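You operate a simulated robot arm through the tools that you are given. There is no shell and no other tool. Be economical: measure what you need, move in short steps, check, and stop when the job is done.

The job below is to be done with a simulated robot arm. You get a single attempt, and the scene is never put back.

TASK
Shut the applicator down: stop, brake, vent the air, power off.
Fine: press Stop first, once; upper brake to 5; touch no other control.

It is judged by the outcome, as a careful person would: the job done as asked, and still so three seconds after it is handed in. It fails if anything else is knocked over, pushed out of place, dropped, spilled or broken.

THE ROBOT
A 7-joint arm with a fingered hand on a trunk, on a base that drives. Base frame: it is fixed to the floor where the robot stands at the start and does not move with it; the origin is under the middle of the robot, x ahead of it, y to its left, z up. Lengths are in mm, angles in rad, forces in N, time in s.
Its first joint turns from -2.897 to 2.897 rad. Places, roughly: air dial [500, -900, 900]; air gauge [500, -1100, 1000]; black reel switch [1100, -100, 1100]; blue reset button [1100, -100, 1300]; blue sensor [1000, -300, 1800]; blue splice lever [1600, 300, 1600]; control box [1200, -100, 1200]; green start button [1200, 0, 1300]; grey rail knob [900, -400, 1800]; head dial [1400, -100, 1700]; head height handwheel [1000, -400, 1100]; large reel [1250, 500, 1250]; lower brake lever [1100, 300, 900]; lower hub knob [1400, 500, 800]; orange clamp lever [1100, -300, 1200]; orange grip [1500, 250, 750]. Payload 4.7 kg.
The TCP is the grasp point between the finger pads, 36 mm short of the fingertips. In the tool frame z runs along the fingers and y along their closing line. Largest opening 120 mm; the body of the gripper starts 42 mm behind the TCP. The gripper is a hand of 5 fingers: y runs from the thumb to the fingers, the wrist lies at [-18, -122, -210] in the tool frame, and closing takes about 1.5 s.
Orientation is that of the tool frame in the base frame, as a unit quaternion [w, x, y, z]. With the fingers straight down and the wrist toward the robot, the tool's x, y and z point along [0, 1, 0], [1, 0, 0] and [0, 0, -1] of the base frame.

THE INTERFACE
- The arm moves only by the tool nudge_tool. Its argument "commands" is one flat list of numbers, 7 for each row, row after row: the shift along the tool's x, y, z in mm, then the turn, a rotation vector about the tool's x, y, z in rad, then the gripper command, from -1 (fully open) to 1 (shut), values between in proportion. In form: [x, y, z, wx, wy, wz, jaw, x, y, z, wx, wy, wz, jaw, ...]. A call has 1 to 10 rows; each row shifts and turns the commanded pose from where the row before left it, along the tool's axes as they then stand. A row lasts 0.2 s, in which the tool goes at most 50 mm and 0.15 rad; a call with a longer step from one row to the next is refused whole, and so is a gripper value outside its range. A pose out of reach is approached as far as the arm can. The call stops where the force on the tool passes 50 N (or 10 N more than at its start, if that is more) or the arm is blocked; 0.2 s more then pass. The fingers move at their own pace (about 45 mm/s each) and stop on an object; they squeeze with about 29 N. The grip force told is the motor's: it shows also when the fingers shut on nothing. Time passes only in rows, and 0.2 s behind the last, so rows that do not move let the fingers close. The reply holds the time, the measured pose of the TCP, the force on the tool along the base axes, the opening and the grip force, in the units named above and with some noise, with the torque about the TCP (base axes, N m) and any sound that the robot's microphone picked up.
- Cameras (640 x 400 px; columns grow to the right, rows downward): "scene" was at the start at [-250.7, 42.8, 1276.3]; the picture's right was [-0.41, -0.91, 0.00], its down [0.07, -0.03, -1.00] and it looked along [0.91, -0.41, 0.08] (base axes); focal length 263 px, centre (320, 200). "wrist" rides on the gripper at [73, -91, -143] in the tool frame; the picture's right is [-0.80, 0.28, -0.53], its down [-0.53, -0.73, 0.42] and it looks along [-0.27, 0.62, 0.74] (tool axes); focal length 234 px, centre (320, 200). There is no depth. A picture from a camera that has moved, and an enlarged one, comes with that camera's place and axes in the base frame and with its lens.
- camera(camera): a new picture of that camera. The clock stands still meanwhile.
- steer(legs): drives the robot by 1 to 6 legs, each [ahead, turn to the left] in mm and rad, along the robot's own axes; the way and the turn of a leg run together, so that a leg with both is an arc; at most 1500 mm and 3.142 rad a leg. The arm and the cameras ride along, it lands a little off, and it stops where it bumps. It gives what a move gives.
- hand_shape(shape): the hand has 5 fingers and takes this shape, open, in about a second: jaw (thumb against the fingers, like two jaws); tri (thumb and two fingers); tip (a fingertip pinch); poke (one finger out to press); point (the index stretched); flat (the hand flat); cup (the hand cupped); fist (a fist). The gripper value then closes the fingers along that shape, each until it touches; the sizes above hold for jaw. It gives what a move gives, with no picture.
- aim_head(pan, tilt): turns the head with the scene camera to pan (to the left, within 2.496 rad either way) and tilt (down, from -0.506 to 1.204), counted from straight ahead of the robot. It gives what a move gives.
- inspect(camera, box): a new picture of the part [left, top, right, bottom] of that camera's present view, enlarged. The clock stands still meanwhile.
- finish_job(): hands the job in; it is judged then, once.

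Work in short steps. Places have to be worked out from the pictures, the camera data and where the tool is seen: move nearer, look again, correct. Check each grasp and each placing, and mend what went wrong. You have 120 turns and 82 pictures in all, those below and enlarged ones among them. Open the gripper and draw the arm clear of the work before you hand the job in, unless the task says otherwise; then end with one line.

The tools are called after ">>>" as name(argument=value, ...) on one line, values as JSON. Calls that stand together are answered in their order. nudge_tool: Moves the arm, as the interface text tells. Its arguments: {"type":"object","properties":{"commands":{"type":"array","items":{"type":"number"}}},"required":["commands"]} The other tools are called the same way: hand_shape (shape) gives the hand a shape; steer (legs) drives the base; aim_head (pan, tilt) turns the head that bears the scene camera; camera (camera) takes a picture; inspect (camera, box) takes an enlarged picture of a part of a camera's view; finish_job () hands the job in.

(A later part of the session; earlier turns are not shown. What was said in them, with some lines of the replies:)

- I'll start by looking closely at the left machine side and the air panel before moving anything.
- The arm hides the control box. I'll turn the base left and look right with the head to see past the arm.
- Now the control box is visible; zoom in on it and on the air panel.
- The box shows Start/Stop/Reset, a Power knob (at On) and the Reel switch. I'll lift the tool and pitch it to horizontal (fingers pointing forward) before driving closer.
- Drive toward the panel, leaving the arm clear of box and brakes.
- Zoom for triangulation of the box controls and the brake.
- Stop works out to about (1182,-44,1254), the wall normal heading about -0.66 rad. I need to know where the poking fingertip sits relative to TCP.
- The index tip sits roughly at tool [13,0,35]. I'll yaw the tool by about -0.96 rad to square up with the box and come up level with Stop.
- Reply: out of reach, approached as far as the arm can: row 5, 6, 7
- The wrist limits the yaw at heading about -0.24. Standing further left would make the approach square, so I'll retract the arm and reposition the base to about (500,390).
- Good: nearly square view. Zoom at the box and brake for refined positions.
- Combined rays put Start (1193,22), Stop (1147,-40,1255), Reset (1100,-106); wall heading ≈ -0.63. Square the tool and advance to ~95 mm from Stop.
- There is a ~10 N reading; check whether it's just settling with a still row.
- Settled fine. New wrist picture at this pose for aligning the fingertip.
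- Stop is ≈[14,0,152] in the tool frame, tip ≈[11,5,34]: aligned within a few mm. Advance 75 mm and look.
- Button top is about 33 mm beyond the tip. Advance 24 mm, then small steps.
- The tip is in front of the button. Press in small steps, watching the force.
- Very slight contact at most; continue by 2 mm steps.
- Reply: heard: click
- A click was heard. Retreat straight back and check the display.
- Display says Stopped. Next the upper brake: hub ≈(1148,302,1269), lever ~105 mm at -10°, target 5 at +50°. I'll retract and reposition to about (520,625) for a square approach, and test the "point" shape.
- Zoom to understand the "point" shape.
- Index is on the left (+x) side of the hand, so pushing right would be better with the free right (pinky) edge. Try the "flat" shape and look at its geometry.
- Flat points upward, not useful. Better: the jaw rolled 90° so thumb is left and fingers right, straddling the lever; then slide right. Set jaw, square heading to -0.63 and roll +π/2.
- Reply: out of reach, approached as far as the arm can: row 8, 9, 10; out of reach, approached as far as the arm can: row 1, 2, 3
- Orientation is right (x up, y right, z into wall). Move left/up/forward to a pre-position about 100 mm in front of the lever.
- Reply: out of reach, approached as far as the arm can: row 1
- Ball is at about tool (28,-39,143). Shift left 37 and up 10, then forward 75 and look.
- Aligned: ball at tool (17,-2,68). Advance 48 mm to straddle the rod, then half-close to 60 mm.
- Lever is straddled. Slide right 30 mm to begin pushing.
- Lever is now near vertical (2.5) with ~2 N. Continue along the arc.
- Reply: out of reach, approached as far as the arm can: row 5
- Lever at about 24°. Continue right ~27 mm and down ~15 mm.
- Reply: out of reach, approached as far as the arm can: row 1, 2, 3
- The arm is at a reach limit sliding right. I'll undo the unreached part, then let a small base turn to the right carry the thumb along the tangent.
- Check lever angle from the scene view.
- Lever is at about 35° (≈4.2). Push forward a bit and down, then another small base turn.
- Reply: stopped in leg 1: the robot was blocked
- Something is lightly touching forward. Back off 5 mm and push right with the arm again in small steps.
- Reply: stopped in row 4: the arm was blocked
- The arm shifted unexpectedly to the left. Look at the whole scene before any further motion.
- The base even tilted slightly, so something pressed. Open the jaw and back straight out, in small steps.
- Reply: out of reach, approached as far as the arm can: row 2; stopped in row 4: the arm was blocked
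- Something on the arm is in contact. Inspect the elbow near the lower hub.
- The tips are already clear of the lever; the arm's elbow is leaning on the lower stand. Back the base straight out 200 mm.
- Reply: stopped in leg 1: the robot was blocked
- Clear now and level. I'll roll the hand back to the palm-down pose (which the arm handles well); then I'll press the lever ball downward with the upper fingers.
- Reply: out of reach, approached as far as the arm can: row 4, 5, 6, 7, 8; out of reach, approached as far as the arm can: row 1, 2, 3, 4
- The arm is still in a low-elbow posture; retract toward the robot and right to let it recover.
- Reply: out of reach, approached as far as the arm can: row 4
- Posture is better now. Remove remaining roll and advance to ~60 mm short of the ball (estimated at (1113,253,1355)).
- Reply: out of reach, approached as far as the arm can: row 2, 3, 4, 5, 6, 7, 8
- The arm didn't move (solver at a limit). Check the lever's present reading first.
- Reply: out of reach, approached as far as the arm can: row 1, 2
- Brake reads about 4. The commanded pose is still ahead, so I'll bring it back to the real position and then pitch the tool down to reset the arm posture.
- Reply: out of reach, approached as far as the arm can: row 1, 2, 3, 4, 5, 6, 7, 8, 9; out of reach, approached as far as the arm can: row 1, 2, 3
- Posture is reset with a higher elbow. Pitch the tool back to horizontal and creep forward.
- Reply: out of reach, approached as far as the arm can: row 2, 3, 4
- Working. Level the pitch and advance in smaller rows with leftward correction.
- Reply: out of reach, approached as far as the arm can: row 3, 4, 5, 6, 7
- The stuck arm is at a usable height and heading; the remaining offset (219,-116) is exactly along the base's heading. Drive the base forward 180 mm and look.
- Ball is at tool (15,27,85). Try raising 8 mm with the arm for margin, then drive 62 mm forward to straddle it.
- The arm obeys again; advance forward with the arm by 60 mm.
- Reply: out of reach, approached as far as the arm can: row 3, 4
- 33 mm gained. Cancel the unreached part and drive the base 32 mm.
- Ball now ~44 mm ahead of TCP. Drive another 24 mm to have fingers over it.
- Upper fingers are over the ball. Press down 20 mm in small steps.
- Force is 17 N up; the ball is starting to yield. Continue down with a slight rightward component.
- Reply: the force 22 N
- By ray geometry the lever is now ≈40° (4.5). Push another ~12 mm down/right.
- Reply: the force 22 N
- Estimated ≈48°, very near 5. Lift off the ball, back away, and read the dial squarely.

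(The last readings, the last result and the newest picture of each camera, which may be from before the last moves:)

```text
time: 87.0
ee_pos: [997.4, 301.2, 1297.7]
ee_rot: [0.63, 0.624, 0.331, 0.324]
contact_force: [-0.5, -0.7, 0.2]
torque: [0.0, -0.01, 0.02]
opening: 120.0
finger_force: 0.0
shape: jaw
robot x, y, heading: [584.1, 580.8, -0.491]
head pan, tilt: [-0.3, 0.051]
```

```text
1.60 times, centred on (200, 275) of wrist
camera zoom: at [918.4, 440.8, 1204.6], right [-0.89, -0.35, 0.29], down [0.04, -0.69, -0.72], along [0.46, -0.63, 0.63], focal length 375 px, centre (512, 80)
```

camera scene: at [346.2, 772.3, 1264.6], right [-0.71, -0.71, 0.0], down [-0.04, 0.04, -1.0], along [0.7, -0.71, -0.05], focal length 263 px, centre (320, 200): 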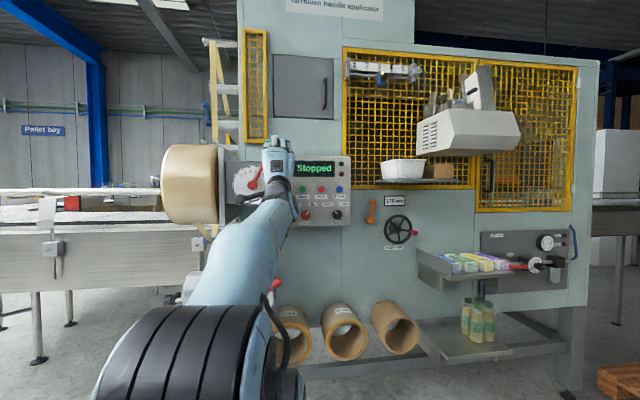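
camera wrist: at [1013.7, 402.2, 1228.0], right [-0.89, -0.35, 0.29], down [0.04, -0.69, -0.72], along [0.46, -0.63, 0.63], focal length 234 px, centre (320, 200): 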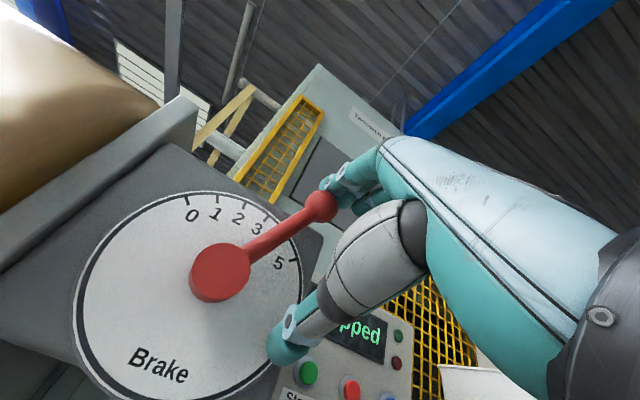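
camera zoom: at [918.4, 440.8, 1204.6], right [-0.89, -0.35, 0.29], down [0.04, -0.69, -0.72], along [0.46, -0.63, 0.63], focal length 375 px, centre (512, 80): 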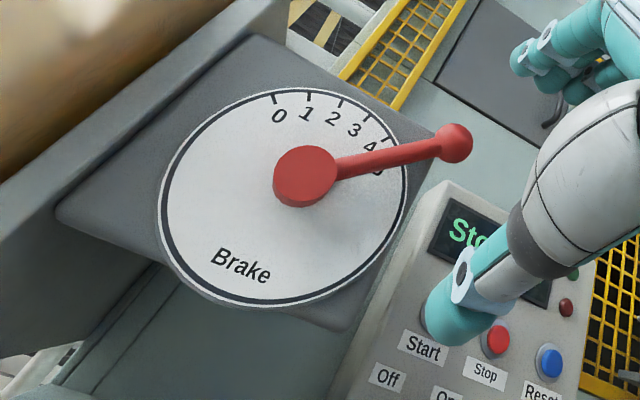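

Fit of the ticks (20° each, vertical = 2.5) gives the lever ≈46° (≈4.8). Return over the ball and push ~5 mm further.

>>> nudge_tool(commands=[0, 0, 40, 0, 0, 0, -1, 0, 0, 40, 0, 0, 0, -1, 0, 0, 20, 0, 0, 0, -1, 0, -10, 0, 0, 0, 0, -1, 0, -10, 0, 0, 0, 0, -1, -3, -3, 0, 0, 0, 0, -1, -2, -2, 0, 0, 0, 0, -1, 0, 0, 0, 0, 0, 0, -1])

>>> inspect(camera="wrist", box=[60, 150, 400, 400])

```text
time: 88.8
ee_pos: [1074.6, 240.2, 1275.3]
ee_rot: [0.631, 0.623, 0.331, 0.324]
contact_force: [4.0, 4.9, 23.1]
torque: [-0.4, -0.05, 0.03]
opening: 119.9
finger_force: 0.1
shape: jaw
robot x, y, heading: [584.8, 586.3, -0.488]
head pan, tilt: [-0.3, 0.051]
```

```text
1.60 times, centred on (230, 275) of wrist
camera zoom: at [997.8, 379.9, 1181.4], right [-0.89, -0.35, 0.29], down [0.04, -0.69, -0.72], along [0.45, -0.63, 0.63], focal length 375 px, centre (464, 80)
```

zoom: 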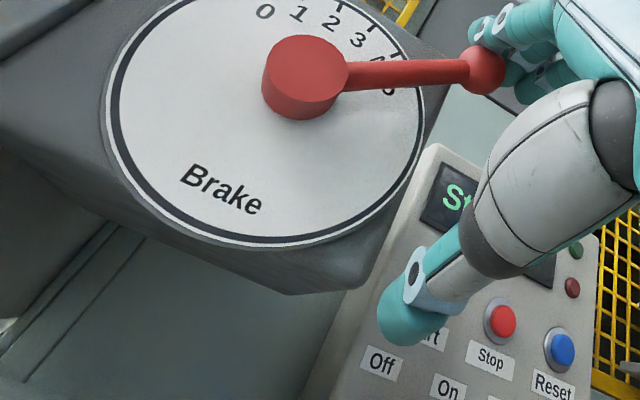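

Gained ~1.5°. Push a further 6 mm.

>>> nudge_tool(commands=[-3, -3, 0, 0, 0, 0, -1, -3, -3, 0, 0, 0, 0, -1, 0, 0, 0, 0, 0, 0, -1])

>>> nudge_tool(commands=[0, 8, 0, 0, 0, 0, -1, 0, 16, 0, 0, 0, 0, -1, 0, 0, -20, 0, 0, 0, -1, 0, 0, -40, 0, 0, 0, -1, 0, 0, -40, 0, 0, 0, -1, 0, 0, 0, 0, 0, 0, -1])

>>> inspect(camera="wrist", box=[40, 150, 360, 400])

```text
time: 89.6
ee_pos: [1073.1, 235.6, 1268.5]
ee_rot: [0.63, 0.623, 0.331, 0.324]
contact_force: [6.7, 10.5, 22.3]
torque: [-0.66, 0.05, 0.17]
opening: 119.9
finger_force: 0.0
shape: jaw
robot x, y, heading: [584.9, 588.2, -0.488]
head pan, tilt: [-0.3, 0.051]
```

```text
time: 91.0
ee_pos: [991.3, 291.6, 1289.2]
ee_rot: [0.63, 0.625, 0.33, 0.322]
contact_force: [0.0, 0.4, 0.6]
torque: [0.0, 0.02, 0.01]
opening: 120.0
finger_force: 0.1
shape: jaw
robot x, y, heading: [583.9, 586.8, -0.489]
head pan, tilt: [-0.3, 0.051]
```

```text
1.60 times, centred on (200, 275) of wrist
camera zoom: at [913.0, 431.9, 1197.4], right [-0.89, -0.35, 0.29], down [0.04, -0.69, -0.72], along [0.46, -0.63, 0.63], focal length 375 px, centre (512, 80)
```

zoom: 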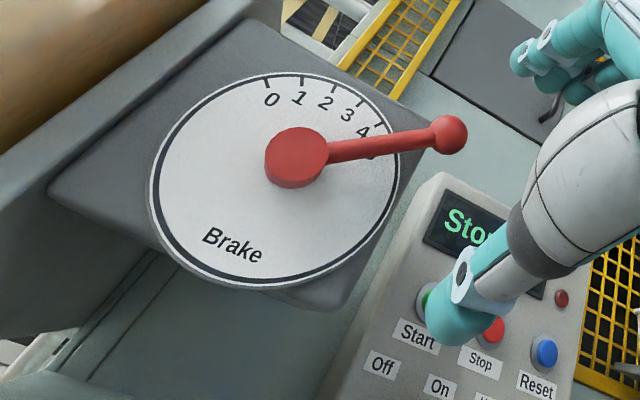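

Now ≈48° (4.9). One more identical push of +6 mm should bring it to 50°; pictures are scarce so I do it by dead reckoning.

>>> nudge_tool(commands=[0, 0, 40, 0, 0, 0, -1, 0, 0, 40, 0, 0, 0, -1, 0, 0, 20, 0, 0, 0, -1, 0, -12, 0, 0, 0, 0, -1, 0, -12, 0, 0, 0, 0, -1, -3, -3, 0, 0, 0, 0, -1, -2, -3, 0, 0, 0, 0, -1, 0, 0, 0, 0, 0, 0, -1])

>>> nudge_tool(commands=[0, 8, 0, 0, 0, 0, -1, 0, 20, 0, 0, 0, 0, -1, 0, 0, -20, 0, 0, 0, -1, 0, 0, -40, 0, 0, 0, -1, 0, 0, -40, 0, 0, 0, -1, 0, 0, -40, 0, 0, 0, -1, 0, 0, -40, 0, 0, 0, -1, 0, 0, 0, 0, 0, 0, -1])

```text
time: 92.8
ee_pos: [1067.3, 231.6, 1263.4]
ee_rot: [0.632, 0.623, 0.33, 0.323]
contact_force: [-7.7, 4.6, 19.6]
torque: [-0.34, -1.06, 0.09]
opening: 120.1
finger_force: 0.1
shape: jaw
robot x, y, heading: [585.5, 584.7, -0.486]
head pan, tilt: [-0.3, 0.051]
```

```text
time: 94.8
ee_pos: [958.5, 373.6, 1290.0]
ee_rot: [0.576, 0.569, 0.418, 0.411]
contact_force: [-0.3, 0.0, -0.4]
torque: [0.0, -0.02, 0.03]
opening: 120.2
finger_force: 0.2
shape: jaw
robot x, y, heading: [583.8, 583.7, -0.488]
head pan, tilt: [-0.3, 0.051]
stopped in row 8: the arm was blocked; the commanded pose is now the measured one
```

Brake should now be at 5. Next, the air valve: pivot triangulated at ≈(583,-779,877), lever ~107 mm pointing right, "Off, vent" is up. Drive to ≈(-31,-403), heading ≈ -0.6.

>>> steer(legs=[[-100, 0], [0, -1.6], [1110, 0], [0, 1.49]])

```text
time: 108.6
ee_pos: [341.3, -581.6, 1289.4]
ee_rot: [0.592, 0.585, 0.396, 0.389]
contact_force: [-0.2, -0.2, 0.3]
torque: [0.02, -0.01, -0.05]
opening: 119.7
finger_force: 0.1
shape: jaw
robot x, y, heading: [-10.8, -341.6, -0.572]
head pan, tilt: [-0.3, 0.051]
```

Reset the arm posture: pitch tool down while extending a little, then back up.

>>> hand_shape(shape="poke")

>>> nudge_tool(commands=[0, 0, 0, 0.15, 0, 0, -1, 0, 0, 0, 0.15, 0, 0, -1, 0, 0, 0, 0.15, 0, 0, -1, 0, 0, 0, 0.15, 0, 0, -1, 0, 0, 0, 0.15, 0, 0, -1, 0, 0, 0, 0.15, 0, 0, -1, 0, 0, 0, 0.15, 0, 0, -1, 0, 0, 0, 0.15, 0, 0, -1, 0, 0, 0, 0.15, 0, 0, -1, 0, 0, 0, 0.15, 0, 0, -1])

>>> nudge_tool(commands=[0, 30, 0, 0, 0, 0, -1, 0, 30, 30, 0, 0, 0, -1, 0, 30, 40, 0, 0, 0, -1, 0, 30, 40, 0, 0, 0, -1, 0, 20, 40, 0, 0, 0, -1, 0, 0, 40, 0, 0, 0, -1, 0, 0, 40, 0, 0, 0, -1, 0, 0, 40, 0, 0, 0, -1, 0, 0, 0, 0, 0, 0, -1])

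```text
time: 109.5
ee_pos: [339.4, -580.9, 1289.3]
ee_rot: [0.592, 0.584, 0.396, 0.388]
contact_force: [-0.8, 0.1, 0.0]
torque: [0.02, 0.01, -0.01]
opening: 0.2
finger_force: 0.0
shape: poke
robot x, y, heading: [-17.8, -342.4, -0.56]
head pan, tilt: [-0.3, 0.051]
```

```text
time: 111.7
ee_pos: [347.0, -619.1, 1237.2]
ee_rot: [0.035, 0.832, 0.554, 0.014]
contact_force: [0.9, 0.5, -0.7]
torque: [-0.03, 0.02, -0.01]
opening: 0.0
finger_force: 0.0
shape: poke
out of reach, approached as far as the arm can: row 1, 2, 3, 4
robot x, y, heading: [-11.6, -339.2, -0.565]
head pan, tilt: [-0.3, 0.051]
```

```text
time: 113.7
ee_pos: [495.5, -684.4, 977.9]
ee_rot: [0.034, 0.832, 0.554, 0.015]
contact_force: [0.3, 0.4, 0.4]
torque: [0.0, 0.01, -0.01]
opening: 0.0
finger_force: 0.0
shape: poke
robot x, y, heading: [-13.6, -335.4, -0.563]
head pan, tilt: [-0.3, 0.051]
```

Posture is good (tool down at (495,-684,978)). Back off 60 mm, then pitch up to horizontal.

>>> nudge_tool(commands=[0, -30, 0, -0.15, 0, 0, -1, 0, -30, 0, -0.15, 0, 0, -1, 0, 0, 0, -0.15, 0, 0, -1, 0, 0, 0, -0.15, 0, 0, -1, 0, 0, 0, -0.15, 0, 0, -1, 0, 0, 0, -0.15, 0, 0, -1, 0, 0, 0, -0.15, 0, 0, -1, 0, 0, 0, -0.15, 0, 0, -1, 0, 0, 0, -0.15, 0, 0, -1, 0, 0, 0, -0.15, 0, 0, -1])

>>> nudge_tool(commands=[0, 0, 0, 0, -0.078, 0, -1, 0, 0, 0, 0, -0.078, 0, -1, 0, 0, 0, 0, -0.078, 0, -1, 0, 0, 0, 0, 0, 0, -1, 0, 0, 0, 0, 0, 0, -1])

```text
time: 116.1
ee_pos: [440.0, -662.6, 995.8]
ee_rot: [0.611, 0.565, 0.4, 0.383]
contact_force: [0.1, -0.4, -1.3]
torque: [0.04, 0.0, -0.01]
opening: 0.2
finger_force: 0.0
shape: poke
robot x, y, heading: [-12.2, -338.3, -0.563]
head pan, tilt: [-0.3, 0.051]
stopped in row 10: the arm was blocked; the commanded pose is now the measured one
```

```text
time: 117.5
ee_pos: [441.6, -667.3, 1030.6]
ee_rot: [0.675, 0.583, 0.322, 0.317]
contact_force: [-0.2, 0.6, -0.4]
torque: [-0.04, -0.01, -0.01]
opening: 0.4
finger_force: 0.0
shape: poke
robot x, y, heading: [-10.5, -336.5, -0.567]
head pan, tilt: [-0.3, 0.051]
stopped in row 5: the arm was blocked; the commanded pose is now the measured one
```

The arm reports blocked (likely own body). Take one scene picture to see posture and valve.

>>> camera(camera="scene")

```text
6 pictures are left
camera scene: at [-190.1, -165.3, 1264.6], right [-0.76, -0.65, 0.0], down [-0.03, 0.04, -1.0], along [0.65, -0.76, -0.05], focal length 263 px, centre (320, 200)
```

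scene: 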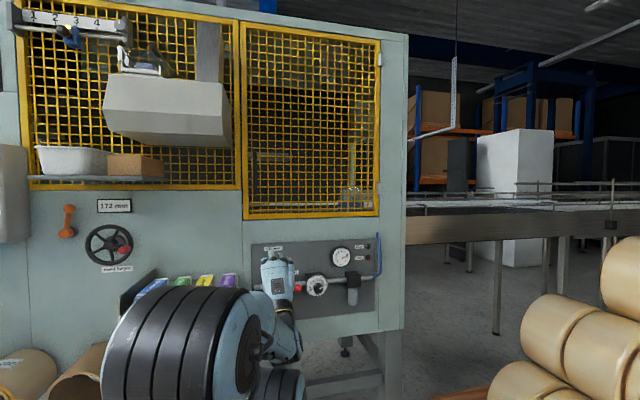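

The arm is folded too tightly. Back the base 130 mm, level the pitch, and reach out toward the pre-position below/right of the valve lever.

>>> steer(legs=[[-130, 0]])

>>> nudge_tool(commands=[0, 0, 30, 0.113, 0, 0, -1, -14, 0, 40, 0, 0, 0, -1, -14, -20, 40, 0, 0, 0, -1, -14, -30, 35, 0, 0, 0, -1, -14, -35, 25, 0, 0, 0, -1, -14, -35, 15, 0, 0, 0, -1, 0, -35, 0, 0, 0, 0, -1, 0, -34, 0, 0, 0, 0, -1, 0, 0, 0, 0, 0, 0, -1])

```text
time: 118.8
ee_pos: [330.4, -595.9, 1031.0]
ee_rot: [0.675, 0.584, 0.321, 0.316]
contact_force: [-0.4, 0.2, 0.3]
torque: [-0.02, 0.03, 0.0]
opening: 0.0
finger_force: 0.0
shape: poke
robot x, y, heading: [-122.3, -270.7, -0.567]
head pan, tilt: [-0.3, 0.051]
```

```text
time: 120.8
ee_pos: [414.6, -778.5, 862.2]
ee_rot: [0.636, 0.622, 0.34, 0.305]
contact_force: [-0.1, 0.1, -0.9]
torque: [0.01, 0.01, -0.07]
opening: 0.0
finger_force: 0.1
shape: poke
out of reach, approached as far as the arm can: row 1, 7, 8
robot x, y, heading: [-123.5, -265.7, -0.565]
head pan, tilt: [-0.3, 0.051]
```

Close: (415,-778,862). Try nudging forward 40 to see how reach behaves.

>>> nudge_tool(commands=[0, 0, 20, 0, 0, 0, -1, 0, 0, 20, 0, 0, 0, -1, 0, 0, 0, 0, 0, 0, -1])

```text
time: 121.6
ee_pos: [444.8, -808.0, 865.6]
ee_rot: [0.638, 0.621, 0.34, 0.303]
contact_force: [-0.5, 0.3, 0.6]
torque: [0.0, 0.01, 0.0]
opening: 0.1
finger_force: 0.0
shape: poke
out of reach, approached as far as the arm can: row 1
robot x, y, heading: [-123.7, -266.4, -0.567]
head pan, tilt: [-0.3, 0.051]
```

The tip is level with the rod and ~34 mm too far right. Pitch down slightly to lower the tip, and turn the base left a little.

>>> nudge_tool(commands=[0, 0, 0, 0.07, 0, 0, -1, 0, 0, 0, 0.07, 0, 0, -1, 0, 0, 0, 0, 0, 0, -1])

>>> steer(legs=[[0, 0.045]])

```text
time: 122.4
ee_pos: [444.3, -806.6, 864.3]
ee_rot: [0.596, 0.664, 0.359, 0.274]
contact_force: [0.0, 0.2, -1.0]
torque: [0.02, -0.02, 0.03]
opening: 0.0
finger_force: 0.1
shape: poke
robot x, y, heading: [-122.4, -267.7, -0.569]
head pan, tilt: [-0.3, 0.051]
```

```text
time: 123.2
ee_pos: [468.1, -781.8, 865.2]
ee_rot: [0.589, 0.656, 0.375, 0.287]
contact_force: [0.2, -0.2, 0.1]
torque: [0.0, -0.01, -0.03]
opening: 0.0
finger_force: 0.2
shape: poke
robot x, y, heading: [-123.9, -268.7, -0.518]
head pan, tilt: [-0.3, 0.051]
```

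Now lower the tool by 18 mm.

>>> nudge_tool(commands=[0, -9, 0, 0, 0, 0, -1, 0, -9, 0, 0, 0, 0, -1, 0, 0, 0, 0, 0, 0, -1])

>>> camera(camera="wrist")

```text
time: 124.0
ee_pos: [465.1, -780.1, 848.3]
ee_rot: [0.589, 0.656, 0.375, 0.287]
contact_force: [-0.2, 0.1, 0.1]
torque: [0.01, 0.0, 0.02]
opening: 0.1
finger_force: 0.1
shape: poke
robot x, y, heading: [-124.0, -270.0, -0.523]
head pan, tilt: [-0.3, 0.051]
```

```text
5 pictures are left
camera wrist: at [372.5, -638.7, 772.8], right [-0.83, -0.38, 0.4], down [-0.06, -0.66, -0.75], along [0.55, -0.65, 0.53], focal length 234 px, centre (320, 200)
```

wrist: 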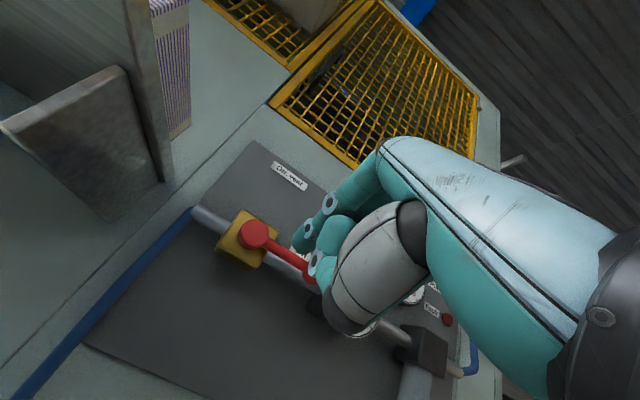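

Re-triangulating with all rays gives the pivot consistently at ≈(604,-829,859), lever ~104 mm. The tip must go 29 mm right, 15 down, then forward.

>>> nudge_tool(commands=[-10, -6, 0, 0, 0, 0, -1, -10, -6, 0, 0, 0, 0, -1, -10, -5, 0, 0, 0, 0, -1, 0, 0, 0, 0, 0, 0, -1])

```text
time: 125.0
ee_pos: [446.8, -804.4, 832.5]
ee_rot: [0.589, 0.656, 0.375, 0.287]
contact_force: [0.1, 0.7, 0.4]
torque: [-0.01, -0.03, -0.02]
opening: 0.0
finger_force: 0.0
shape: poke
robot x, y, heading: [-121.5, -269.0, -0.519]
head pan, tilt: [-0.3, 0.051]
```

Positioned laterally. Advance 80 mm horizontally and check with one picture.

>>> nudge_tool(commands=[0, 2.9, 20, 0, 0, 0, -1, 0, 2.9, 20, 0, 0, 0, -1, 0, 2.9, 20, 0, 0, 0, -1, 0, 2.9, 20, 0, 0, 0, -1, 0, 0, 0, 0, 0, 0, -1])

>>> camera(camera="wrist")

```text
time: 126.2
ee_pos: [516.3, -849.6, 833.2]
ee_rot: [0.589, 0.656, 0.375, 0.287]
contact_force: [-0.2, 0.3, 0.1]
torque: [-0.02, -0.01, 0.01]
opening: 0.0
finger_force: 0.1
shape: poke
robot x, y, heading: [-124.9, -269.1, -0.525]
head pan, tilt: [-0.3, 0.051]
```

```text
4 pictures are left
camera wrist: at [423.3, -708.1, 757.5], right [-0.83, -0.38, 0.4], down [-0.06, -0.66, -0.75], along [0.55, -0.65, 0.53], focal length 234 px, centre (320, 200)
```

wrist: 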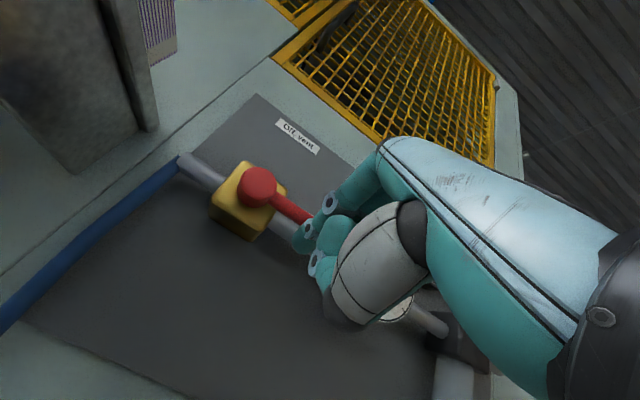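

Hub now resolves to ≈(587,-812,854); the tip is just below the rod at its plane. Advance 17 mm under it and lift 36 mm.

>>> nudge_tool(commands=[0, 1.2, 8, 0, 0, 0, -1, 0, 1.2, 9, 0, 0, 0, -1, 0, 10, -1.4, 0, 0, 0, -1, -1, 10, -1.4, 0, 0, 0, -1, 2, 8, -1, 0, 0, 0, -1, 1, 8, -1, 0, 0, 0, -1, 0, 0, 0, 0, 0, 0, -1])

```text
time: 127.8
ee_pos: [532.1, -855.0, 868.2]
ee_rot: [0.589, 0.656, 0.375, 0.287]
contact_force: [-1.6, 5.2, -2.2]
torque: [-0.04, 0.03, 0.02]
opening: 0.2
finger_force: 0.1
shape: poke
robot x, y, heading: [-125.1, -269.5, -0.518]
head pan, tilt: [-0.3, 0.051]
```

Light contact; lever appears to be lifting. Continue along the arc up-left.

>>> nudge_tool(commands=[3, 8, -1.1, 0, 0, 0, -1, 3, 7, -1, 0, 0, 0, -1, 5, 7, -1, 0, 0, 0, -1, 5, 6, -1, 0, 0, 0, -1, 0, 0, 0, 0, 0, 0, -1])

```text
time: 129.0
ee_pos: [541.6, -841.6, 896.9]
ee_rot: [0.59, 0.655, 0.374, 0.288]
contact_force: [-3.3, -1.6, -1.1]
torque: [-0.03, 0.05, -0.01]
opening: 0.3
finger_force: 0.1
shape: poke
robot x, y, heading: [-122.7, -268.8, -0.521]
head pan, tilt: [-0.3, 0.051]
```

Reaction direction (right and down) implies lever ≈70°. Continue left to vertical.

>>> nudge_tool(commands=[6, 5, -0.7, 0, 0, 0, -1, 7, 5, -0.7, 0, 0, 0, -1, 7, 4, -0.5, 0, 0, 0, -1, 7, 3, -0.4, 0, 0, 0, -1, 0, 0, 0, 0, 0, 0, -1])

```text
time: 130.2
ee_pos: [554.5, -818.5, 910.6]
ee_rot: [0.59, 0.655, 0.374, 0.288]
contact_force: [-8.9, -7.2, 2.4]
torque: [-0.05, -0.04, -0.26]
opening: 0.0
finger_force: 0.1
shape: poke
robot x, y, heading: [-124.5, -268.5, -0.522]
head pan, tilt: [-0.3, 0.051]
```

At about vertical with 11 N sideways, probably at the end stop. Push 4 mm more to confirm.

>>> nudge_tool(commands=[2, 0, 0, 0, 0, 0, -1, 2, 0, 0, 0, 0, 0, -1, 0, 0, 0, 0, 0, 0, -1])

```text
time: 131.0
ee_pos: [557.4, -813.8, 912.9]
ee_rot: [0.59, 0.654, 0.375, 0.29]
contact_force: [-36.0, -5.4, 7.5]
torque: [-0.11, 0.06, -0.45]
opening: 0.2
finger_force: 0.1
shape: poke
robot x, y, heading: [-123.1, -268.6, -0.522]
head pan, tilt: [-0.3, 0.051]
```

End stop reached (force jumps). Ease off to the right and withdraw straight back.

>>> nudge_tool(commands=[-8, 0, 0, 0, 0, 0, -1, -10, 0, 0, 0, 0, 0, -1, 0, 3, -20, 0, 0, 0, -1, 0, 5, -35, 0, 0, 0, -1, 0, 6, -40, 0, 0, 0, -1, 0, 6, -40, 0, 0, 0, -1, 0, 0, 0, 0, 0, 0, -1])

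>>> camera(camera="wrist")

```text
time: 132.6
ee_pos: [441.8, -754.6, 952.3]
ee_rot: [0.59, 0.655, 0.374, 0.287]
contact_force: [-0.6, 0.1, 0.0]
torque: [0.0, 0.03, 0.04]
opening: 0.1
finger_force: 0.0
shape: poke
robot x, y, heading: [-126.9, -267.9, -0.52]
head pan, tilt: [-0.3, 0.051]
```

```text
3 pictures are left
camera wrist: at [348.9, -613.8, 875.8], right [-0.83, -0.38, 0.4], down [-0.06, -0.66, -0.75], along [0.55, -0.65, 0.53], focal length 234 px, centre (320, 200)
```

wrist: 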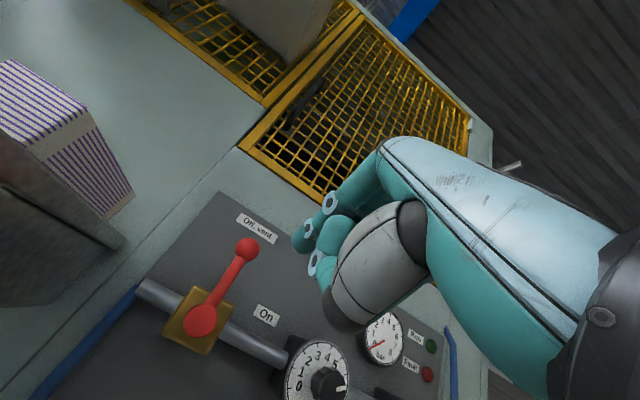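

Valve lever points at "Off, vent" and the gauge reads 0. Last: the Power knob at ≈(1181,24,1142). Raise and retract the arm before driving back.

>>> nudge_tool(commands=[0, 45, -15, 0, 0, 0, -1, 0, 45, -15, 0, 0, 0, -1, 0, 45, -20, 0, 0, 0, -1, 0, 45, -30, -0.07, 0, 0, -1, 0, 40, -30, -0.07, 0, 0, -1, 0, 20, -40, 0, 0, 0, -1, 0, 0, -40, 0, 0, 0, -1, 0, 0, -40, 0, 0, 0, -1, 0, 0, 0, 0, 0, 0, -1])

```text
refused: row 4 steps farther than a row can; nothing moved
```

Smaller steps per row.

>>> nudge_tool(commands=[0, 45, -15, 0, 0, 0, -1, 0, 45, -15, 0, 0, 0, -1, 0, 45, -20, 0, 0, 0, -1, 0, 40, -25, -0.07, 0, 0, -1, 0, 38, -28, -0.07, 0, 0, -1, 0, 20, -40, 0, 0, 0, -1, 0, 0, -40, 0, 0, 0, -1, 0, 0, -40, 0, 0, 0, -1, 0, 0, 0, 0, 0, 0, -1])

```text
time: 134.6
ee_pos: [286.7, -632.0, 1193.3]
ee_rot: [0.633, 0.613, 0.354, 0.313]
contact_force: [0.1, -0.1, -0.2]
torque: [0.01, 0.01, -0.02]
opening: 0.0
finger_force: 0.0
shape: poke
robot x, y, heading: [-123.1, -270.2, -0.518]
head pan, tilt: [-0.3, 0.051]
```

Now drive around to about (553,471), heading -0.6.

>>> steer(legs=[[0, 1.557], [997, 0], [0, -1.637], [200, 0]])

>>> hand_shape(shape="jaw")

```text
time: 148.8
ee_pos: [918.3, 106.5, 1194.8]
ee_rot: [0.644, 0.624, 0.333, 0.292]
contact_force: [0.1, -0.1, -0.4]
torque: [0.01, -0.02, 0.01]
opening: 0.1
finger_force: 0.0
shape: poke
robot x, y, heading: [525.7, 487.5, -0.591]
head pan, tilt: [-0.3, 0.051]
```

```text
time: 149.8
ee_pos: [918.0, 106.4, 1195.0]
ee_rot: [0.643, 0.624, 0.333, 0.293]
contact_force: [0.0, 0.0, 0.7]
torque: [0.02, -0.01, 0.01]
opening: 119.8
finger_force: 0.0
shape: jaw
robot x, y, heading: [526.3, 490.3, -0.591]
head pan, tilt: [-0.3, 0.051]
```

Move to a pre-grasp 80 mm in front of the Power knob, then roll +0.7 to allow a -1.4 turn.

>>> nudge_tool(commands=[17.6, -10.6, 25, 0, 0, 0, -0.3, 17.6, -10.6, 35, 0, 0, 0, -0.3, 17.6, -10.6, 35, 0, 0, 0, -0.3, 17.6, -10.6, 35, 0, 0, 0, -0.3, 17.6, -10.6, 35, 0, 0, 0, -0.3, 0, 0, 0, 0, 0, 0.14, -0.3, 0, 0, 0, 0, 0, 0.14, -0.3, 0, 0, 0, 0, 0, 0.14, -0.3, 0, 0, 0, 0, 0, 0.14, -0.3, 0, 0, 0, 0, 0, 0.14, -0.3])

>>> nudge_tool(commands=[0, 0, 0, 0, 0, 0, -0.3, 0, 0, 0, 0, 0, 0, -0.3])

>>> camera(camera="wrist")

```text
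time: 151.9
ee_pos: [916.3, 10.3, 1137.7]
ee_rot: [0.501, 0.701, 0.103, 0.497]
contact_force: [0.4, -0.6, -1.1]
torque: [0.01, -0.01, -0.02]
opening: 77.9
finger_force: 0.1
shape: jaw
out of reach, approached as far as the arm can: row 4, 5, 6, 7, 8, 9, 10
robot x, y, heading: [528.9, 490.3, -0.591]
head pan, tilt: [-0.3, 0.051]
```

```text
time: 152.6
ee_pos: [915.9, 9.3, 1138.0]
ee_rot: [0.502, 0.701, 0.103, 0.496]
contact_force: [0.4, 0.2, -0.8]
torque: [-0.01, 0.03, 0.02]
opening: 78.1
finger_force: 0.0
shape: jaw
robot x, y, heading: [530.4, 492.9, -0.59]
head pan, tilt: [-0.3, 0.051]
```

```text
2 pictures are left
camera wrist: at [866.6, 184.5, 1107.6], right [-0.91, -0.33, -0.25], down [0.34, -0.25, -0.91], along [0.24, -0.91, 0.34], focal length 234 px, centre (320, 200)
```

wrist: 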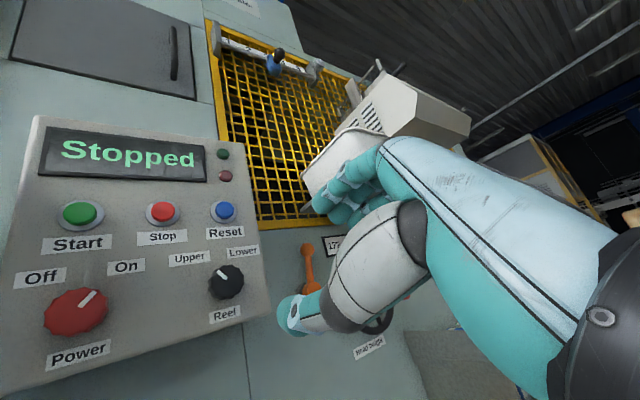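

The knob location is confirmed at (1181,24,1144) but the arm refuses to go left from here. I'll reposition the base (swinging on the free side) to about (690,600), so the arm only has to extend forward.

>>> steer(legs=[[0, -1.96], [-192, 0], [0, 1.96]])

```text
time: 163.4
ee_pos: [1069.3, 118.2, 1137.7]
ee_rot: [0.503, 0.701, 0.103, 0.495]
contact_force: [-0.6, 0.0, 0.0]
torque: [0.0, -0.04, 0.0]
opening: 78.2
finger_force: 0.0
shape: jaw
robot x, y, heading: [682.1, 599.6, -0.593]
head pan, tilt: [-0.3, 0.051]
```

Only a straight advance remains: (x-3, y+10, z+130). Advance 70 first.

>>> nudge_tool(commands=[-1, 4, 20, 0, 0, 0, -0.3, -1, 3, 25, 0, 0, 0, -0.3, -1, 3, 25, 0, 0, 0, -0.3, 0, 0, 0, 0, 0, 0, -0.3])

```text
time: 164.4
ee_pos: [1069.2, 116.3, 1138.4]
ee_rot: [0.503, 0.701, 0.102, 0.495]
contact_force: [-0.6, -1.1, 0.2]
torque: [0.0, 0.01, 0.01]
opening: 77.9
finger_force: 0.0
shape: jaw
out of reach, approached as far as the arm can: row 1, 2, 3
robot x, y, heading: [683.3, 598.3, -0.597]
head pan, tilt: [-0.3, 0.051]
```

Stuck at a joint limit in this roll. Cancel, unroll by 0.6, then try advancing.

>>> nudge_tool(commands=[1, -4, -20, 0, 0, 0, -0.3, 1, -3, -25, 0, 0, 0, -0.3, 1, -3, -25, 0, 0, 0, -0.3, 0, 0, 0, 0, 0, -0.15, -0.3, 0, 0, 0, 0, 0, -0.15, -0.3, 0, 0, 0, 0, 0, -0.15, -0.3, 0, 0, 0, 0, 0, -0.15, -0.3, 0, 0, 20, 0, 0, 0, -0.3, 0, 0, 0, 0, 0, 0, -0.3])

```text
time: 166.4
ee_pos: [1034.1, 153.4, 1131.9]
ee_rot: [0.627, 0.64, 0.305, 0.323]
contact_force: [0.6, -0.7, -0.7]
torque: [0.0, 0.02, -0.01]
opening: 77.7
finger_force: 0.1
shape: jaw
robot x, y, heading: [681.7, 594.6, -0.595]
head pan, tilt: [-0.3, 0.051]
```

All reachable now with near-zero roll. Advance ~110 mm toward the knob.

>>> nudge_tool(commands=[-4, 3, 28, 0, 0, 0, -0.3, -4, 3, 28, 0, 0, 0, -0.3, -3, 3, 28, 0, 0, 0, -0.3, -3, 3, 26, 0, 0, 0, -0.3, 0, 0, 0, 0, 0, 0, -0.3, 0, 0, 0, 0, 0, 0, -0.3])

```text
time: 167.8
ee_pos: [1113.6, 75.3, 1140.8]
ee_rot: [0.627, 0.64, 0.304, 0.324]
contact_force: [1.5, 0.4, -0.4]
torque: [0.01, 0.03, -0.04]
opening: 78.2
finger_force: 0.1
shape: jaw
robot x, y, heading: [683.6, 599.8, -0.594]
head pan, tilt: [-0.3, 0.051]
```

In line with 69 mm to go. Test that the negative roll of -1.35 is reachable here, before grasping.

>>> nudge_tool(commands=[0, 0, 0, 0, 0, -0.15, -0.3, 0, 0, 0, 0, 0, -0.15, -0.3, 0, 0, 0, 0, 0, -0.15, -0.3, 0, 0, 0, 0, 0, -0.15, -0.3, 0, 0, 0, 0, 0, -0.15, -0.3, 0, 0, 0, 0, 0, -0.15, -0.3, 0, 0, 0, 0, 0, -0.15, -0.3, 0, 0, 0, 0, 0, -0.15, -0.3, 0, 0, 0, 0, 0, -0.15, -0.3, 0, 0, 0, 0, 0, 0, -0.3])

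```text
time: 170.0
ee_pos: [1111.9, 77.1, 1144.1]
ee_rot: [0.689, 0.312, 0.639, -0.137]
contact_force: [-0.9, 0.0, 0.9]
torque: [0.01, 0.02, 0.0]
opening: 78.3
finger_force: 0.1
shape: jaw
robot x, y, heading: [682.9, 599.7, -0.596]
head pan, tilt: [-0.3, 0.051]
```

Reachable. Roll back, advance 38 mm and check alignment with one picture.

>>> nudge_tool(commands=[0, 0, 0, 0, 0, 0.15, -0.3, 0, 0, 0, 0, 0, 0.15, -0.3, 0, 0, 0, 0, 0, 0.15, -0.3, 0, 0, 0, 0, 0, 0.15, -0.3, 0, 0, 0, 0, 0, 0.15, -0.3, 0, 0, 0, 0, 0, 0.15, -0.3, 0, 0, 0, 0, 0, 0.15, -0.3, 0, 0, 0, 0, 0, 0.15, -0.3, 0, 0, 0, 0, 0, 0.15, -0.3, 0, 0, 0, 0, 0, 0, -0.3])

>>> nudge_tool(commands=[0, 1, 13, 0, 0, 0, -0.3, 0, 1, 13, 0, 0, 0, -0.3, 0, 1, 12, 0, 0, 0, -0.3, 0, 0, 0, 0, 0, 0, -0.3, 0, 0, 0, 0, 0, 0, -0.3])

>>> camera(camera="wrist")

```text
time: 172.2
ee_pos: [1112.9, 78.1, 1143.8]
ee_rot: [0.627, 0.64, 0.304, 0.324]
contact_force: [0.2, 0.2, -0.1]
torque: [0.02, 0.0, -0.02]
opening: 77.9
finger_force: 0.0
shape: jaw
robot x, y, heading: [684.2, 599.6, -0.596]
head pan, tilt: [-0.3, 0.051]
```

```text
time: 173.4
ee_pos: [1144.2, 53.2, 1144.3]
ee_rot: [0.627, 0.64, 0.304, 0.324]
contact_force: [1.3, -0.2, -0.8]
torque: [-0.02, 0.02, 0.02]
opening: 77.9
finger_force: 0.1
shape: jaw
robot x, y, heading: [684.8, 598.8, -0.597]
head pan, tilt: [-0.3, 0.051]
```

```text
1 pictures are left
camera wrist: at [1072.1, 198.7, 1056.8], right [-0.91, -0.33, 0.26], down [0.03, -0.66, -0.75], along [0.42, -0.68, 0.61], focal length 234 px, centre (320, 200)
```

wrist: 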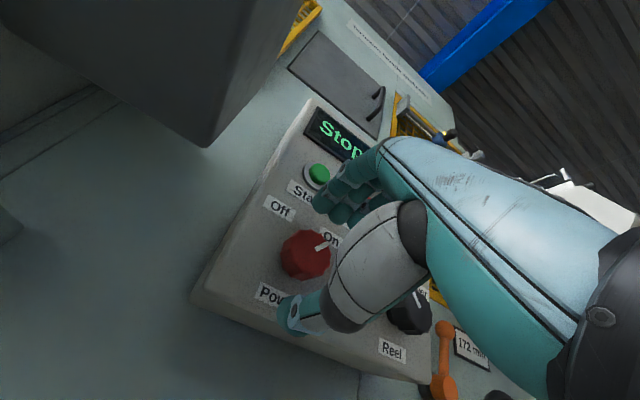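

Aligned within 3 mm (knob at tool (-2,3,47)). Advance 26 mm and close on the knob.

>>> nudge_tool(commands=[-1, 1, 9, 0, 0, 0, -0.3, -1, 1, 9, 0, 0, 0, -0.3, 0, 1, 8, 0, 0, 0, -0.3, 0, 0, 0, 0, 0, 0, -0.3, 0, 0, 0, 0, 0, 0, 0.2, 0, 0, 0, 0, 0, 0, 0.6, 0, 0, 0, 0, 0, 0, 1, 0, 0, 0, 0, 0, 0, 1, 0, 0, 0, 0, 0, 0, 1, 0, 0, 0, 0, 0, 0, 1])

```text
time: 175.6
ee_pos: [1163.2, 36.4, 1147.7]
ee_rot: [0.627, 0.64, 0.306, 0.324]
contact_force: [4.0, -4.1, -4.3]
torque: [-0.05, -0.11, 0.06]
opening: 29.8
finger_force: 28.7
shape: jaw
robot x, y, heading: [684.9, 601.6, -0.593]
head pan, tilt: [-0.3, 0.051]
```

Gripping ~30 mm with 29 N — that's the knob. Start turning counter-clockwise (-0.9 rad).

>>> nudge_tool(commands=[0, 0, 0, 0, 0, -0.1, 1, 0, 0, 0, 0, 0, -0.1, 1, 0, 0, 0, 0, 0, -0.1, 1, 0, 0, 0, 0, 0, -0.1, 1, 0, 0, 0, 0, 0, -0.1, 1, 0, 0, 0, 0, 0, -0.1, 1, 0, 0, 0, 0, 0, -0.1, 1, 0, 0, 0, 0, 0, -0.1, 1, 0, 0, 0, 0, 0, -0.1, 1])

```text
time: 177.6
ee_pos: [1162.4, 35.6, 1148.2]
ee_rot: [0.705, 0.443, 0.553, 0.019]
contact_force: [7.9, -3.1, 0.6]
torque: [-0.01, -0.21, 0.24]
opening: 28.9
finger_force: 28.7
shape: jaw
robot x, y, heading: [687.4, 600.6, -0.596]
head pan, tilt: [-0.3, 0.051]
```

Continue turning in smaller increments, watching torque.

>>> nudge_tool(commands=[0, 0, 0, 0, 0, -0.1, 1, 0, 0, 0, 0, 0, -0.1, 1, 0, 0, 0, 0, 0, -0.1, 1, 0, 0, 0, 0, 0, -0.1, 1, 0, 0, 0, 0, 0, 0, 1])

```text
time: 178.8
ee_pos: [1162.9, 36.0, 1148.9]
ee_rot: [0.692, 0.327, 0.633, -0.119]
contact_force: [9.6, -2.0, -4.7]
torque: [0.06, -0.03, 0.43]
opening: 28.5
finger_force: 28.8
shape: jaw
robot x, y, heading: [685.8, 594.1, -0.596]
head pan, tilt: [-0.3, 0.051]
```

Torque about the knob axis is still small, so it's turning freely. Continue until the stop is felt.

>>> nudge_tool(commands=[0, 0, 0, 0, 0, -0.1, 1, 0, 0, 0, 0, 0, -0.1, 1, 0, 0, 0, 0, 0, -0.1, 1, 0, 0, 0, 0, 0, 0, 1])

```text
time: 179.8
ee_pos: [1159.1, 43.0, 1208.5]
ee_rot: [0.666, 0.23, 0.675, -0.222]
contact_force: [-0.6, 0.4, 0.1]
torque: [-0.05, -0.04, 0.02]
opening: 21.7
finger_force: 29.6
shape: jaw
out of reach, approached as far as the arm can: row 1, 2, 3
robot x, y, heading: [682.2, 598.7, -0.601]
head pan, tilt: [-0.3, 0.051]
```

The arm hit its limit and slipped up off the knob. Withdraw straight back at once, without opening.

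>>> nudge_tool(commands=[0, 0, -20, 0, 0, 0, 1, 0, 0, -30, 0, 0, 0, 1, 0, 0, -40, 0, 0, 0, 1, 0, 0, -40, 0, 0, 0, 1, 0, 0, 0, 0, 0, 0, 0])

```text
time: 181.0
ee_pos: [1056.9, 126.4, 1207.7]
ee_rot: [0.669, 0.227, 0.672, -0.223]
contact_force: [-0.7, 0.5, 0.0]
torque: [0.01, -0.01, -0.01]
opening: 59.3
finger_force: 0.1
shape: jaw
robot x, y, heading: [683.7, 601.7, -0.593]
head pan, tilt: [-0.3, 0.051]
```

Unroll the hand, then back the base off so that one wrist picture shows display, knob and brake together.

>>> nudge_tool(commands=[0, 0, -20, 0, 0, 0.15, -0.3, 0, 0, -20, 0, 0, 0.15, -0.3, 0, 0, 0, 0, 0, 0.15, -0.3, 0, 0, 0, 0, 0, 0.15, -0.3, 0, 0, 0, 0, 0, 0.15, -0.3, 0, 0, 0, 0, 0, 0.15, -0.3, 0, 0, 0, 0, 0, 0.15, -0.3, 0, 0, 0, 0, 0, 0.15, -0.3, 0, 0, 0, 0, 0, 0.15, -0.3, 0, 0, 0, 0, 0, 0.15, -0.3])

>>> steer(legs=[[-230, 0]])

```text
time: 183.2
ee_pos: [1024.0, 146.6, 1209.2]
ee_rot: [0.642, 0.623, 0.337, 0.293]
contact_force: [0.1, -0.3, -0.1]
torque: [-0.03, 0.02, 0.0]
opening: 77.6
finger_force: 0.0
shape: jaw
robot x, y, heading: [682.4, 600.4, -0.599]
head pan, tilt: [-0.3, 0.051]
```

```text
time: 184.9
ee_pos: [828.7, 277.0, 1207.9]
ee_rot: [0.643, 0.624, 0.336, 0.291]
contact_force: [-0.2, 0.0, -0.6]
torque: [0.0, -0.02, -0.01]
opening: 77.5
finger_force: 0.1
shape: jaw
robot x, y, heading: [486.7, 732.9, -0.595]
head pan, tilt: [-0.3, 0.051]
```

Last picture: enlarged wrist view spanning brake, display and Power knob.

>>> inspect(camera="wrist", box=[80, 130, 290, 350])

```text
1.82 times, centred on (185, 240) of wrist
camera zoom: at [752.5, 415.1, 1113.3], right [-0.89, -0.3, 0.34], down [-0.02, -0.72, -0.7], along [0.45, -0.63, 0.63], focal length 426 px, centre (566, 127)
```

zoom: 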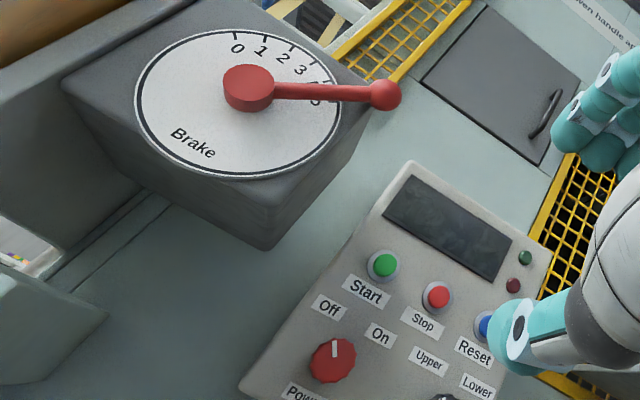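

Display is dark with the knob at Off, the brake reads 5 within measurement, and the air is vented. Open the hand fully, back clear, and hand in.

>>> nudge_tool(commands=[0, 0, 0, 0, 0, 0, -1, 0, 0, 0, 0, 0, 0, -1, 0, 0, 0, 0, 0, 0, -1, 0, 0, 0, 0, 0, 0, -1])

>>> finish_job()

```text
time: 185.9
ee_pos: [828.9, 276.3, 1208.9]
ee_rot: [0.643, 0.625, 0.335, 0.29]
contact_force: [0.6, 0.4, 0.2]
torque: [0.02, 0.02, -0.02]
opening: 119.4
finger_force: 0.0
shape: jaw
robot x, y, heading: [487.6, 729.3, -0.597]
head pan, tilt: [-0.3, 0.051]
```

```text
The job is handed in.
```

The applicator is shut down: Stop pressed once and first, upper brake at about 5 (I measure 4.9–5), air vented with the gauge at 0, and power off with the display dark; along the way an arm link leaned on the lower reel stand and the hand slipped off the Power knob just below Start, with no sign in the pictures that either moved or pressed anything.
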